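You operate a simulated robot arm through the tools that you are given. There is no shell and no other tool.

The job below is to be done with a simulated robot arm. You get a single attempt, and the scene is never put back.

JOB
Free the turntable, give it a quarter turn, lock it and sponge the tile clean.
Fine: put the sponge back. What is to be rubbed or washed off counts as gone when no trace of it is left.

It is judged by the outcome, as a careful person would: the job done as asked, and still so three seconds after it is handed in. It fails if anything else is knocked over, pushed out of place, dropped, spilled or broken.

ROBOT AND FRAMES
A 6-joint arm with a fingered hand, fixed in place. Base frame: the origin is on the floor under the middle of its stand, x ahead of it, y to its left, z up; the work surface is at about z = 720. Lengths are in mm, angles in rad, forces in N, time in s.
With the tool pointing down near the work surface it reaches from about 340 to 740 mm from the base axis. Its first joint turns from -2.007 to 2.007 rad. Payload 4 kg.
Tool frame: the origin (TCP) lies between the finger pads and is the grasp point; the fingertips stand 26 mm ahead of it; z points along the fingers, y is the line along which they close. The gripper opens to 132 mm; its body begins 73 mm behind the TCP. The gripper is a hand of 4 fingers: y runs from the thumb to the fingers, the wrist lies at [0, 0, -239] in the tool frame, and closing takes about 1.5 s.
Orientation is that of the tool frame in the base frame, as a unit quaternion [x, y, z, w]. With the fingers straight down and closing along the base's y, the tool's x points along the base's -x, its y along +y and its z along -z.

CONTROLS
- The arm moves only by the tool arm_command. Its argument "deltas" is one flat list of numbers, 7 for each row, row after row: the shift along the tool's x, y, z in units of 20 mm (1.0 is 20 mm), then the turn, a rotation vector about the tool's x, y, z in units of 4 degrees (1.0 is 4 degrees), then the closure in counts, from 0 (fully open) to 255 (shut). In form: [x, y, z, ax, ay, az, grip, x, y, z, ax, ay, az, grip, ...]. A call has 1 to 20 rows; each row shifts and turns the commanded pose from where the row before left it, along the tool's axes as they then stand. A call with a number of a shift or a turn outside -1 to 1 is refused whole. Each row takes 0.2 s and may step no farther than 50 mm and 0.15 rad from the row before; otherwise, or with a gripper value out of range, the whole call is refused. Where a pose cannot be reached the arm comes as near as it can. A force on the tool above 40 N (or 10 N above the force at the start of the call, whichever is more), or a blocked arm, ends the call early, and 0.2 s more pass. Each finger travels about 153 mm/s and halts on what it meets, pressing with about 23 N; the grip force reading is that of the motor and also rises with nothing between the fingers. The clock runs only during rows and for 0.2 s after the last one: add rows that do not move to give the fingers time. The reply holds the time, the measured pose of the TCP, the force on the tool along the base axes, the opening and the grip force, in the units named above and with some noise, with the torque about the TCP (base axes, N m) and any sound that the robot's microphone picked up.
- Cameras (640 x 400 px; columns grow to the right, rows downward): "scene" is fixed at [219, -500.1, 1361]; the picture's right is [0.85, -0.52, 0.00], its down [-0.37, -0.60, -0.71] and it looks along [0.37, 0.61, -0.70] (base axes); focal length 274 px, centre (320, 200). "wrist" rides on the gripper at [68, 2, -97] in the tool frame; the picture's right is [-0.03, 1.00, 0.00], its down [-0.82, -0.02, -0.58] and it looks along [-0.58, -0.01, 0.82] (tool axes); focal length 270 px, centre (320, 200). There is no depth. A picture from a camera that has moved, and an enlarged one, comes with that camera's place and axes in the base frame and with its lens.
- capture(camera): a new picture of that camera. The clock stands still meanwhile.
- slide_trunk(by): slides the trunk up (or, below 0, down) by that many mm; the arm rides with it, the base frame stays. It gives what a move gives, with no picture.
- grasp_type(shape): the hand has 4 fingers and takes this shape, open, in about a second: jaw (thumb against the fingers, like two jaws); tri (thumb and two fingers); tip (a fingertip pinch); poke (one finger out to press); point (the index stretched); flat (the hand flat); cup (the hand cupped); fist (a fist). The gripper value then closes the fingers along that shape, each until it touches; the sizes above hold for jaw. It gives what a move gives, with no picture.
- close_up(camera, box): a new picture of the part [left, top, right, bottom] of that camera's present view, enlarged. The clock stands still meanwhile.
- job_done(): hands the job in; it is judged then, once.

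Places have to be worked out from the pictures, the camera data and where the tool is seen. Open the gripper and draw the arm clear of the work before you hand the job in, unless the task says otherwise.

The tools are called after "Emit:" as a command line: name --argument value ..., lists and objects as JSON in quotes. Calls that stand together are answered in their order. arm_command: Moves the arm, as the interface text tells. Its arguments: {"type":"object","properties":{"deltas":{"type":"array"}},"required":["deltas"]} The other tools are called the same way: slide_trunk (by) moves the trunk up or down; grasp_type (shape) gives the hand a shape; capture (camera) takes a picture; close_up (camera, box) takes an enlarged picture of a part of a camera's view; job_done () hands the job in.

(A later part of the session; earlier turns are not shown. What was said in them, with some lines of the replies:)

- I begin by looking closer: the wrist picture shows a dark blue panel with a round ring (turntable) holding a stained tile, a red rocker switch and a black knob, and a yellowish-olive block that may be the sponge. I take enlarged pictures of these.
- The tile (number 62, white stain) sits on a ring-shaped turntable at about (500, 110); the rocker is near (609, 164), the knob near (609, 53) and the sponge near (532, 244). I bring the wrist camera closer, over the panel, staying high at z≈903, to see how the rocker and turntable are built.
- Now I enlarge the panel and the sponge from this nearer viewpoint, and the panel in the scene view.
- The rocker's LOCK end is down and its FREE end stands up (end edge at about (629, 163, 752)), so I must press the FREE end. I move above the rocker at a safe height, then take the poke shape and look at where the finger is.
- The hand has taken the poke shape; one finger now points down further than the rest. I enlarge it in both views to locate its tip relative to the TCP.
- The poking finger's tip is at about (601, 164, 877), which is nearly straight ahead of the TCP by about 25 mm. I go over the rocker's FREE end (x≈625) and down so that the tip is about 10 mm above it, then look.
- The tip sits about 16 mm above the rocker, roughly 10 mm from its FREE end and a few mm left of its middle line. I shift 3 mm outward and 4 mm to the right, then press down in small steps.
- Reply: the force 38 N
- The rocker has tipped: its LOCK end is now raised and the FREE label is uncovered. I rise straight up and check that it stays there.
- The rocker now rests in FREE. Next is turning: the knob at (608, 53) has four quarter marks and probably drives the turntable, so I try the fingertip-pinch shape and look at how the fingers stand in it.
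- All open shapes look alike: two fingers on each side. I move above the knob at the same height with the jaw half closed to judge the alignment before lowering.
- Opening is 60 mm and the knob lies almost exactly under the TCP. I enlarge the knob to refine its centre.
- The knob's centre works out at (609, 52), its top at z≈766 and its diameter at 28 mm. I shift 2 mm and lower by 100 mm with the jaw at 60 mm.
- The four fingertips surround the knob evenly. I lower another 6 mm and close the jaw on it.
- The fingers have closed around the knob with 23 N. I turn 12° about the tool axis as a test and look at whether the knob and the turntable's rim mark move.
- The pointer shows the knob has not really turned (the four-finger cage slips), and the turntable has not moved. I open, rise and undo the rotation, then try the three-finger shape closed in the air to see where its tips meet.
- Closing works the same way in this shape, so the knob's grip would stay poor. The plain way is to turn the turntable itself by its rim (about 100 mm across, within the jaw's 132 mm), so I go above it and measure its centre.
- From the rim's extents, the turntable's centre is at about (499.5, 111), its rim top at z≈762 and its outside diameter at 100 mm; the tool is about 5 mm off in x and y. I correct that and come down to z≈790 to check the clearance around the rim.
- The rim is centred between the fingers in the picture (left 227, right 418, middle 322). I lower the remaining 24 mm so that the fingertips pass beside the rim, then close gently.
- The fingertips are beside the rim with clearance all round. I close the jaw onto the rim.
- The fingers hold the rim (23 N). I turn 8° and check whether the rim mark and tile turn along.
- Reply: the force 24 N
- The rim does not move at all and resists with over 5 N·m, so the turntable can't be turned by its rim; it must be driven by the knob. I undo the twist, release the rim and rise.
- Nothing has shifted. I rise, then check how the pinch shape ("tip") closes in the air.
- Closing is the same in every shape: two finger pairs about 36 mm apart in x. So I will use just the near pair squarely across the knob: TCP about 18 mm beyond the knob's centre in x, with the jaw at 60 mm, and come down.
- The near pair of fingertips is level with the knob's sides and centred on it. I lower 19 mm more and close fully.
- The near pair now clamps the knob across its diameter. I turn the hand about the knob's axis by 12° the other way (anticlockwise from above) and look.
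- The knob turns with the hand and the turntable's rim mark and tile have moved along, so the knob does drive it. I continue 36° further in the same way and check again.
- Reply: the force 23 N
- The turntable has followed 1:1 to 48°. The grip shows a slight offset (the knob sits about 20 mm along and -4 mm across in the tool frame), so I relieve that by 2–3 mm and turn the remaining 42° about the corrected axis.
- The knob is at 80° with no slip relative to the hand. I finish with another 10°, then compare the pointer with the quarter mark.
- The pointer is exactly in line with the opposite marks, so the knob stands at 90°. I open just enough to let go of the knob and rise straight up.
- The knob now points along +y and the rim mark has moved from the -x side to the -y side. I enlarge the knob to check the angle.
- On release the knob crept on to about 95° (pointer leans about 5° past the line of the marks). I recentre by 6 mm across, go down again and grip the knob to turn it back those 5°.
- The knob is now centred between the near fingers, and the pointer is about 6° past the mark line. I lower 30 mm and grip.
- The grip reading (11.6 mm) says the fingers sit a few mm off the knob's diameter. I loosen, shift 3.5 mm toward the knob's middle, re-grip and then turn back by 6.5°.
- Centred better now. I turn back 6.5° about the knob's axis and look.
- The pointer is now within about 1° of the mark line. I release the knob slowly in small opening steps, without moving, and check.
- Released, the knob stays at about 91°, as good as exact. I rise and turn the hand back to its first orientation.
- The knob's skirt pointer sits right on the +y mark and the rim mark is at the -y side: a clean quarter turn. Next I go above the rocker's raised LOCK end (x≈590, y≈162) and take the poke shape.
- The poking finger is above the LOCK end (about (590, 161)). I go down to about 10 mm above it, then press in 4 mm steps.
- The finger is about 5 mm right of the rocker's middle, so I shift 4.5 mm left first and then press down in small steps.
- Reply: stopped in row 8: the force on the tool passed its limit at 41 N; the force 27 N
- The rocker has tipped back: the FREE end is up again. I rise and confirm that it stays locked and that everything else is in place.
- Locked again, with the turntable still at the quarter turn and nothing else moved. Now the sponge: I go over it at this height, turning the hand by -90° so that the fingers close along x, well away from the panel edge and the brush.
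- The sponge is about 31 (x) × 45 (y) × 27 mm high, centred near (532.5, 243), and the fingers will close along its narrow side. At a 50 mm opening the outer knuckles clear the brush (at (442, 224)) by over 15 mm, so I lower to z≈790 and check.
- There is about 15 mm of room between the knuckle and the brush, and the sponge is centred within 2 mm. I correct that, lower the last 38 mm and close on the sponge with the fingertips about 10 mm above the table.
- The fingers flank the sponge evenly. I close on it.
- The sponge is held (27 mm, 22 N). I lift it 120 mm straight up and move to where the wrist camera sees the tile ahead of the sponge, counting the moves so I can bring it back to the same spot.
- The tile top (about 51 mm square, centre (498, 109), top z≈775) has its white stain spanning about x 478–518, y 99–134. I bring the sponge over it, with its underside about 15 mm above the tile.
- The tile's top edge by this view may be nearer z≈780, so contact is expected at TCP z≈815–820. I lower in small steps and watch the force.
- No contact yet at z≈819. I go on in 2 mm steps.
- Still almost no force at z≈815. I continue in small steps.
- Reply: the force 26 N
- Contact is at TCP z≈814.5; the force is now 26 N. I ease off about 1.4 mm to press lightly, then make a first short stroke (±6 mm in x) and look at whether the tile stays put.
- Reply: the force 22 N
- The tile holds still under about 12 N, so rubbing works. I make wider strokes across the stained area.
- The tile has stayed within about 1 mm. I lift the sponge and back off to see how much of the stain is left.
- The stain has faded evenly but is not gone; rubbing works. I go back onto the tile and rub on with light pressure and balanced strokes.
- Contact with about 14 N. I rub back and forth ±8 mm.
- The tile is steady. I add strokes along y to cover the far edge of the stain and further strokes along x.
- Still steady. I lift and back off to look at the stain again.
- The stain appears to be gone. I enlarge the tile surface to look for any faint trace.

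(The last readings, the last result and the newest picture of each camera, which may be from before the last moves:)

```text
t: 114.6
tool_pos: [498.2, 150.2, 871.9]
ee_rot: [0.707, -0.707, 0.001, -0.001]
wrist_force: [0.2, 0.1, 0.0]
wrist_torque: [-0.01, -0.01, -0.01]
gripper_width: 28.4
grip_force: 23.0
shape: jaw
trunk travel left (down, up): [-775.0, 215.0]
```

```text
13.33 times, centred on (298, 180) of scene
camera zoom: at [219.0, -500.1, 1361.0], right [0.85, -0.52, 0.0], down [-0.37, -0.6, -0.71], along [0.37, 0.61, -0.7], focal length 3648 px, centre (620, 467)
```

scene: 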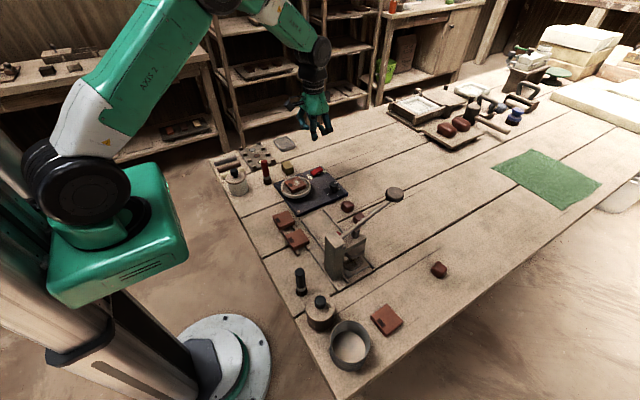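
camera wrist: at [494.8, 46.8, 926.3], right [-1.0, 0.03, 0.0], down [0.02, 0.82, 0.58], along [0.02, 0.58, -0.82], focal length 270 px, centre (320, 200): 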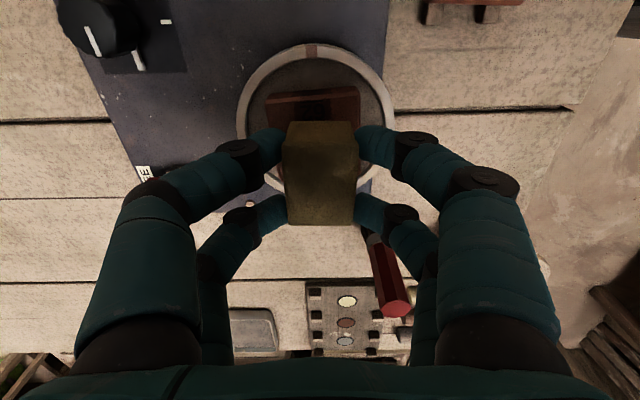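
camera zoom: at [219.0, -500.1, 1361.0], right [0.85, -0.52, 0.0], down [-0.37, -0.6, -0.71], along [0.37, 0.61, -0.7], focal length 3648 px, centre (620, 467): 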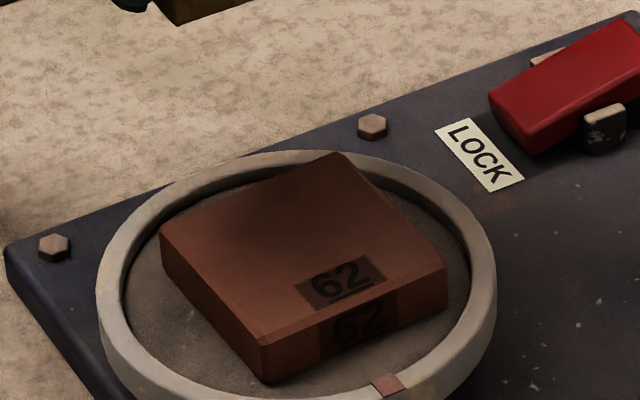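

The tile looks fully clean: no trace in either view. Now I take the sponge back by undoing the counted moves (94.5 mm in y, 32.5 mm in x) and come down to about 15 mm above the table.

Emit:
arm_command --deltas '[-0.945, -0.3252, 0, 0, 0, 0, 255, -0.945, -0.3252, 0, 0, 0, 0, 255, -0.945, -0.3252, 0, 0, 0, 0, 255, -0.945, -0.3252, 0, 0, 0, 0, 255, -0.945, -0.3252, 0, 0, 0, 0, 255, 0, 0, 0, 0, 0, 0, 255, 0, 0, 1, 0, 0, 0, 255, 0, 0, 1, 0, 0, 0, 255, 0, 0, 1, 0, 0, 0, 255, 0, 0, 1, 0, 0, 0, 255, 0, 0, 1, 0, 0, 0, 255, 0, 0, 0, 0, 0, 0, 255]'

Emit:
capture --camera "wrist"

Emit:
close_up --camera "scene" --box '[240, 120, 340, 200]'

```text
t: 117.2
tool_pos: [531.3, 243.4, 773.4]
ee_rot: [0.707, -0.707, 0.002, -0.002]
wrist_force: [0.2, 0.3, -0.1]
wrist_torque: [-0.02, 0.0, -0.01]
gripper_width: 28.3
grip_force: 22.9
shape: jaw
trunk travel left (down, up): [-775.0, 215.0]
```

```text
taken
camera wrist: at [530.2, 175.3, 869.9], right [-1.0, 0.03, 0.0], down [0.02, 0.82, 0.58], along [0.02, 0.58, -0.82], focal length 270 px, centre (320, 200)
```

wrist: 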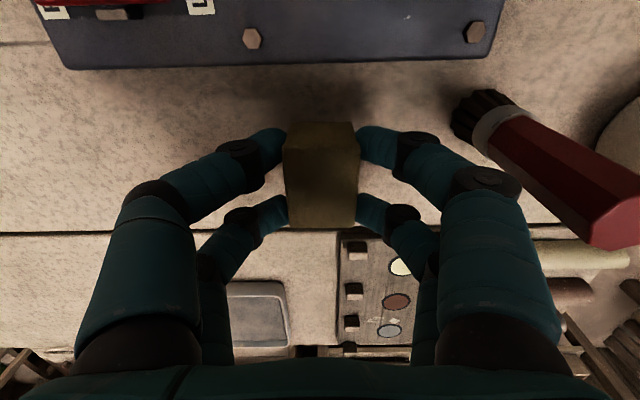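

```text
5.00 times, centred on (290, 160) of scene
camera zoom: at [219.0, -500.1, 1361.0], right [0.85, -0.52, 0.0], down [-0.37, -0.6, -0.71], along [0.37, 0.61, -0.7], focal length 1368 px, centre (470, 400)
```

zoom: 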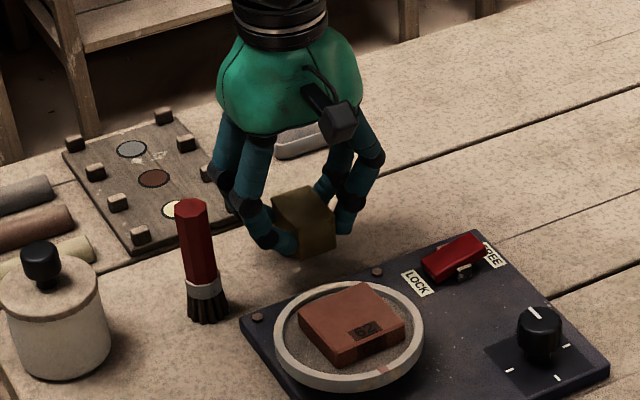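

The sponge hovers about 15 mm above its old place. I lower 12 mm and then in small steps until it touches the table.

Emit:
arm_command --deltas '[0, 0, 0.3, 0, 0, 0, 255, 0, 0, 0.3, 0, 0, 0, 255, 0, 0, 0, 0, 0, 0, 255]'

Emit:
arm_command --deltas '[0, 0, 0.1, 0, 0, 0, 255, 0, 0, 0, 0, 0, 0, 255]'

Emit:
arm_command --deltas '[0, 0, 0.08, 0, 0, 0, 255, 0, 0, 0, 0, 0, 0, 255]'

```text
t: 118.0
tool_pos: [532.5, 243.5, 761.2]
ee_rot: [-0.707, 0.708, -0.002, 0.002]
wrist_force: [0.5, -0.1, -1.1]
wrist_torque: [0.0, -0.02, 0.0]
gripper_width: 28.6
grip_force: 23.2
shape: jaw
trunk travel left (down, up): [-775.0, 215.0]
```

```text
t: 118.6
tool_pos: [531.4, 243.6, 759.4]
ee_rot: [0.707, -0.707, 0.002, -0.002]
wrist_force: [-0.4, 0.6, -0.9]
wrist_torque: [0.0, -0.02, -0.01]
gripper_width: 28.5
grip_force: 23.1
shape: jaw
trunk travel left (down, up): [-775.0, 215.0]
```

```text
t: 119.2
tool_pos: [531.6, 243.6, 757.3]
ee_rot: [-0.707, 0.707, -0.002, 0.001]
wrist_force: [-1.3, -0.3, -0.9]
wrist_torque: [0.0, -0.01, 0.04]
gripper_width: 28.6
grip_force: 22.6
shape: jaw
trunk travel left (down, up): [-775.0, 215.0]
```

No contact yet at z≈757 (the sponge has slid up in the grip a little). I lower further by 1 mm steps.

Emit:
arm_command --deltas '[0, 0, 0.06, 0, 0, 0, 255, 0, 0, 0, 0, 0, 0, 255]'

Emit:
arm_command --deltas '[0, 0, 0.06, 0, 0, 0, 255, 0, 0, 0, 0, 0, 0, 255]'

```text
t: 119.8
tool_pos: [532.8, 244.1, 756.1]
ee_rot: [-0.707, 0.707, -0.002, 0.001]
wrist_force: [0.3, 0.1, -1.0]
wrist_torque: [0.0, 0.0, 0.02]
gripper_width: 28.5
grip_force: 23.1
shape: jaw
trunk travel left (down, up): [-775.0, 215.0]
```

```text
t: 120.4
tool_pos: [531.8, 243.6, 755.5]
ee_rot: [-0.707, 0.707, -0.002, 0.002]
wrist_force: [0.3, 1.0, 1.0]
wrist_torque: [-0.01, -0.01, 0.0]
gripper_width: 28.4
grip_force: 22.9
shape: jaw
trunk travel left (down, up): [-775.0, 215.0]
```

The force has just turned positive, so the sponge touches the table. One more small step to confirm.

Emit:
arm_command --deltas '[0, 0, 0.03, 0, 0, 0, 255, 0, 0, 0, 0, 0, 0, 255]'

Emit:
close_up --camera "scene" --box '[260, 130, 330, 190]'

Emit:
capture --camera "wrist"

```text
t: 121.0
tool_pos: [532.4, 242.9, 754.7]
ee_rot: [-0.707, 0.707, -0.001, 0.002]
wrist_force: [-0.4, -1.6, 5.2]
wrist_torque: [-0.01, 0.03, -0.02]
gripper_width: 28.5
grip_force: 22.9
shape: jaw
trunk travel left (down, up): [-775.0, 215.0]
```

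```text
6.67 times, centred on (295, 160) of scene
camera zoom: at [219.0, -500.1, 1361.0], right [0.85, -0.52, 0.0], down [-0.37, -0.6, -0.71], along [0.37, 0.61, -0.7], focal length 1824 px, centre (487, 467)
```

zoom: 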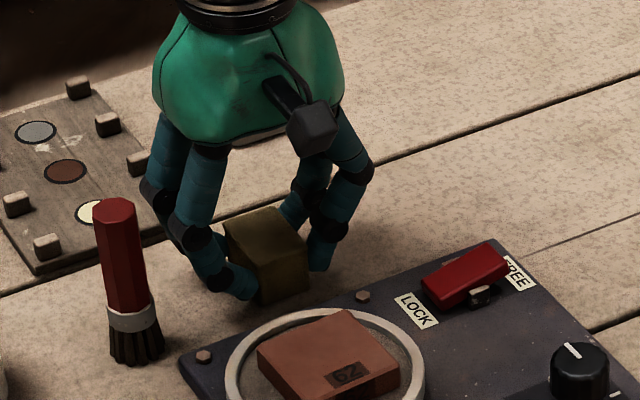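

```text
taken
camera wrist: at [529.8, 175.9, 852.1], right [-1.0, 0.03, 0.0], down [0.02, 0.82, 0.58], along [0.02, 0.58, -0.82], focal length 270 px, centre (320, 200)
```

wrist: 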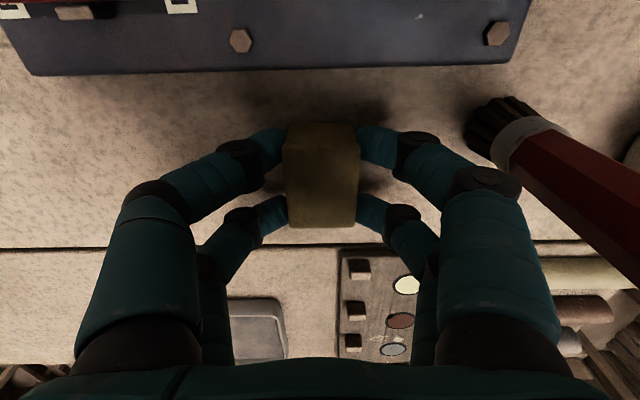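

The sponge stands on the table (5 N). I open the fingers gently to 50 mm and rise straight up, keeping clear of the brush.

Emit:
arm_command --deltas '[0, 0, 0, 0, 0, 0, 220, 0, 0, 0, 0, 0, 0, 205, 0, 0, 0, 0, 0, 0, 195, 0, 0, 0, 0, 0, 0, 185, 0, 0, 0, 0, 0, 0, 170, 0, 0, 0, 0, 0, 0, 155, 0, 0, 0, 0, 0, 0, 155, 0, 0, -0.4, 0, 0, 0, 155, 0, 0, -0.8, 0, 0, 0, 155, 0, 0, -1, 0, 0, 0, 155, 0, 0, -1, 0, 0, 0, 155, 0, 0, -1, 0, 0, 0, 155, 0, 0, -1, 0, 0, 0, 155, 0, 0, -1, 0, 0, 0, 155, 0, 0, 0, 0, 0, 0, 155]'

Emit:
capture --camera "wrist"

Emit:
close_up --camera "wrist" --box '[220, 60, 420, 200]'

Emit:
close_up --camera "scene" --box '[240, 120, 340, 200]'

```text
t: 124.2
tool_pos: [531.8, 243.8, 879.9]
ee_rot: [0.707, -0.707, 0.001, -0.002]
wrist_force: [-0.5, -0.1, -1.0]
wrist_torque: [0.01, -0.01, 0.01]
gripper_width: 51.4
grip_force: 0.1
shape: jaw
trunk travel left (down, up): [-775.0, 215.0]
```

```text
taken
camera wrist: at [528.5, 175.7, 976.9], right [-1.0, 0.03, 0.0], down [0.02, 0.82, 0.58], along [0.02, 0.58, -0.82], focal length 270 px, centre (320, 200)
```

wrist: 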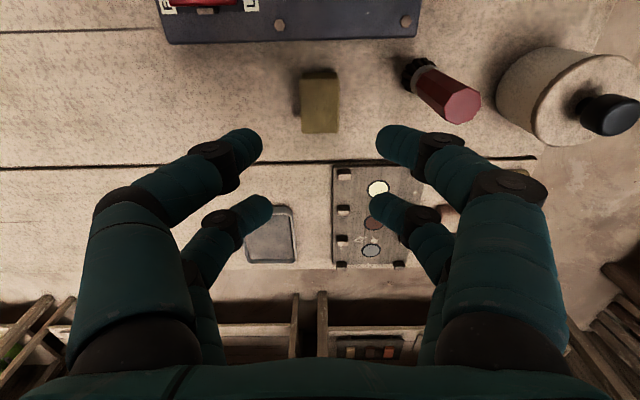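

```text
2.86 times, centred on (320, 130) of wrist
camera zoom: at [528.5, 175.7, 976.9], right [-1.0, 0.03, 0.0], down [0.02, 0.82, 0.58], along [0.02, 0.58, -0.82], focal length 772 px, centre (320, 400)
```

zoom: 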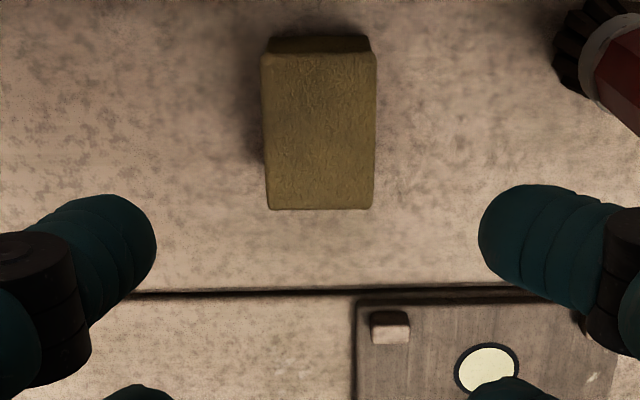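

```text
5.00 times, centred on (290, 160) of scene
camera zoom: at [219.0, -500.1, 1361.0], right [0.85, -0.52, 0.0], down [-0.37, -0.6, -0.71], along [0.37, 0.61, -0.7], focal length 1368 px, centre (470, 400)
```

zoom: 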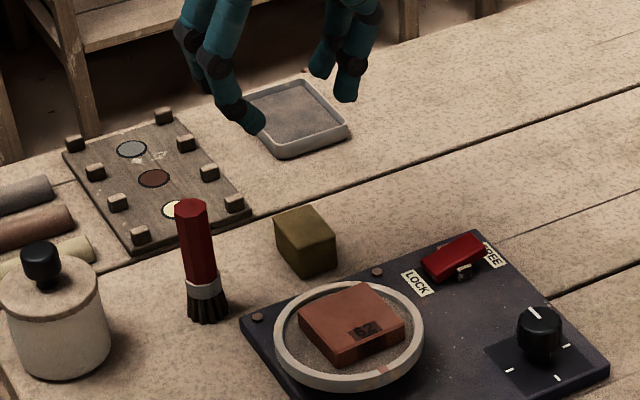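

The sponge is back in its place to within about 2–3 mm, and nothing else has moved. I rise, open the hand and take a last look at the tile without the hand's shadow.

Emit:
arm_command --deltas '[0, 0, -1, 0, 0, 0, 155, 0, 0, -1, 0, 0, 0, 155, 0, 0, -1, 0, 0, 0, 100, 0, 0, -1, 0, 0, 0, 50, 0, 0, -1, 0, 0, 0, 0, 0.9, 0.4, -1, 0, 0, 0, 0, 0.9, 0.4, -1, 0, 0, 0, 0, 0.9, 0.4, -1, 0, 0, 0, 0, 0.9, 0.4, -1, 0, 0, 0, 0, 0, 0, 0, 0, 0, 0, 0]'

Emit:
capture --camera "wrist"

Emit:
capture --camera "scene"

Emit:
close_up --camera "scene" --box '[275, 160, 335, 205]'

```text
t: 126.4
tool_pos: [494.8, 170.8, 1057.9]
ee_rot: [0.707, -0.707, 0.001, -0.002]
wrist_force: [0.5, 0.0, -0.2]
wrist_torque: [-0.02, -0.02, 0.0]
gripper_width: 131.9
grip_force: 0.1
shape: jaw
trunk travel left (down, up): [-775.0, 215.0]
```

```text
taken
camera wrist: at [492.7, 104.0, 1155.7], right [-1.0, 0.03, 0.0], down [0.02, 0.82, 0.58], along [0.02, 0.58, -0.82], focal length 270 px, centre (320, 200)
```

wrist: 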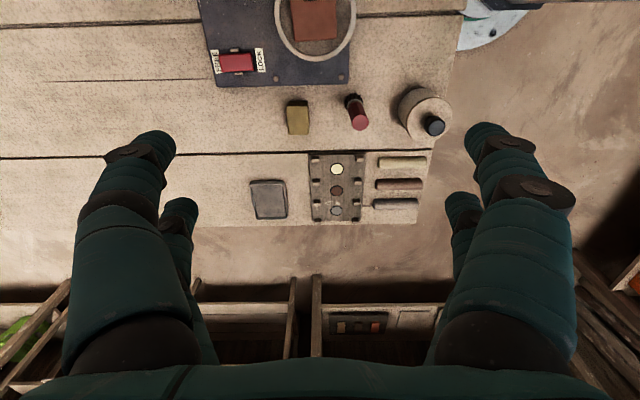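

```text
taken
```

scene: 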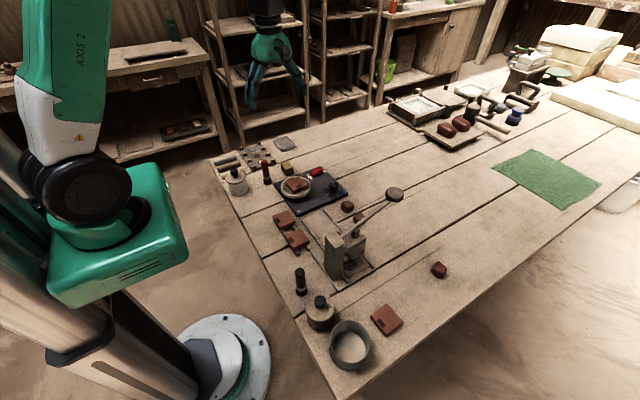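

```text
8.89 times, centred on (305, 182) of scene
camera zoom: at [219.0, -500.1, 1361.0], right [0.85, -0.52, 0.0], down [-0.37, -0.6, -0.71], along [0.37, 0.61, -0.7], focal length 2432 px, centre (453, 356)
```

zoom: 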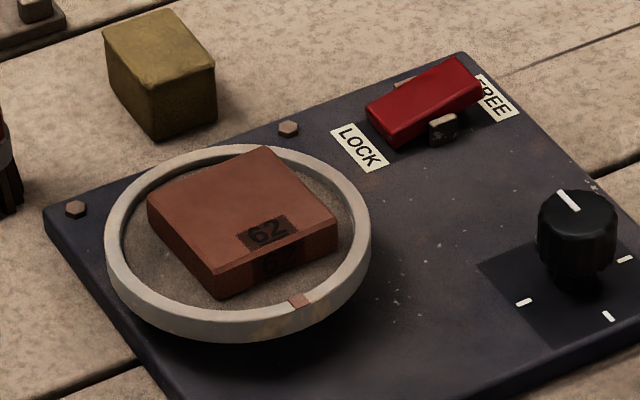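

The whole panel reads right: rocker on LOCK, knob and rim mark a quarter turn on, sponge back. One last enlarged view of the tile from the wrist camera before handing in.

Emit:
close_up --camera "wrist" --box '[265, 0, 365, 65]'

Emit:
close_up --camera "scene" --box '[285, 170, 312, 192]'

```text
6.15 times, centred on (315, 32) of wrist
camera zoom: at [492.7, 104.0, 1155.7], right [-1.0, 0.03, 0.0], down [0.02, 0.82, 0.58], along [0.02, 0.58, -0.82], focal length 1663 px, centre (351, 1231)
```

zoom: 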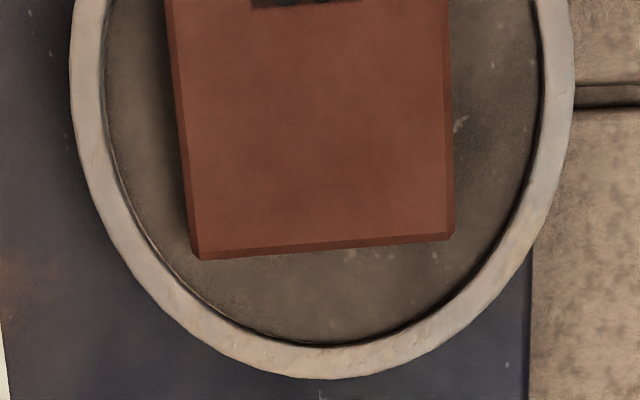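

```text
16.00 times, centred on (298, 181) of scene
camera zoom: at [219.0, -500.1, 1361.0], right [0.85, -0.52, 0.0], down [-0.37, -0.6, -0.71], along [0.37, 0.61, -0.7], focal length 4377 px, centre (664, 504)
```

zoom: 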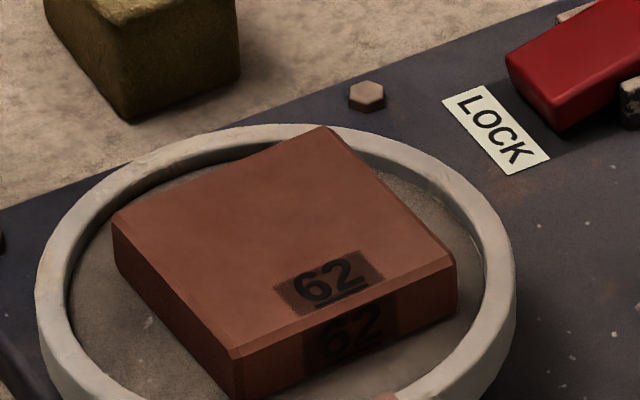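

The tile is spotless in full light, the turntable is turned a quarter and locked, the sponge is back, and the arm is high and clear with the hand open. I hand the job in.

Emit:
job_done

```text
The job is handed in.
```

The job is handed in. The turntable was freed, turned a quarter and locked again, the tile is sponged clean, and the sponge is back in place.

- **Quarter turn:** The rim would not turn by hand, so I turned the turntable with its knob, which ended at about 91° with its pointer on the next mark. My first try with the knob ran on to about 95°, so I gripped it again and turned it back. It stayed put after I let go.
- **Lock:** The rocker is pressed to LOCK and was still there in the last pictures.
- **Tile:** The white stain took two rounds of rubbing. The last close-ups from both cameras show no trace of it. The tile shifted about 2 mm on the turntable while I rubbed.
- **Sponge:** It stands within about 2–3 mm of where it started.

Nothing else was knocked over or moved that I could see. The arm finished high and clear of the work, with the hand open.
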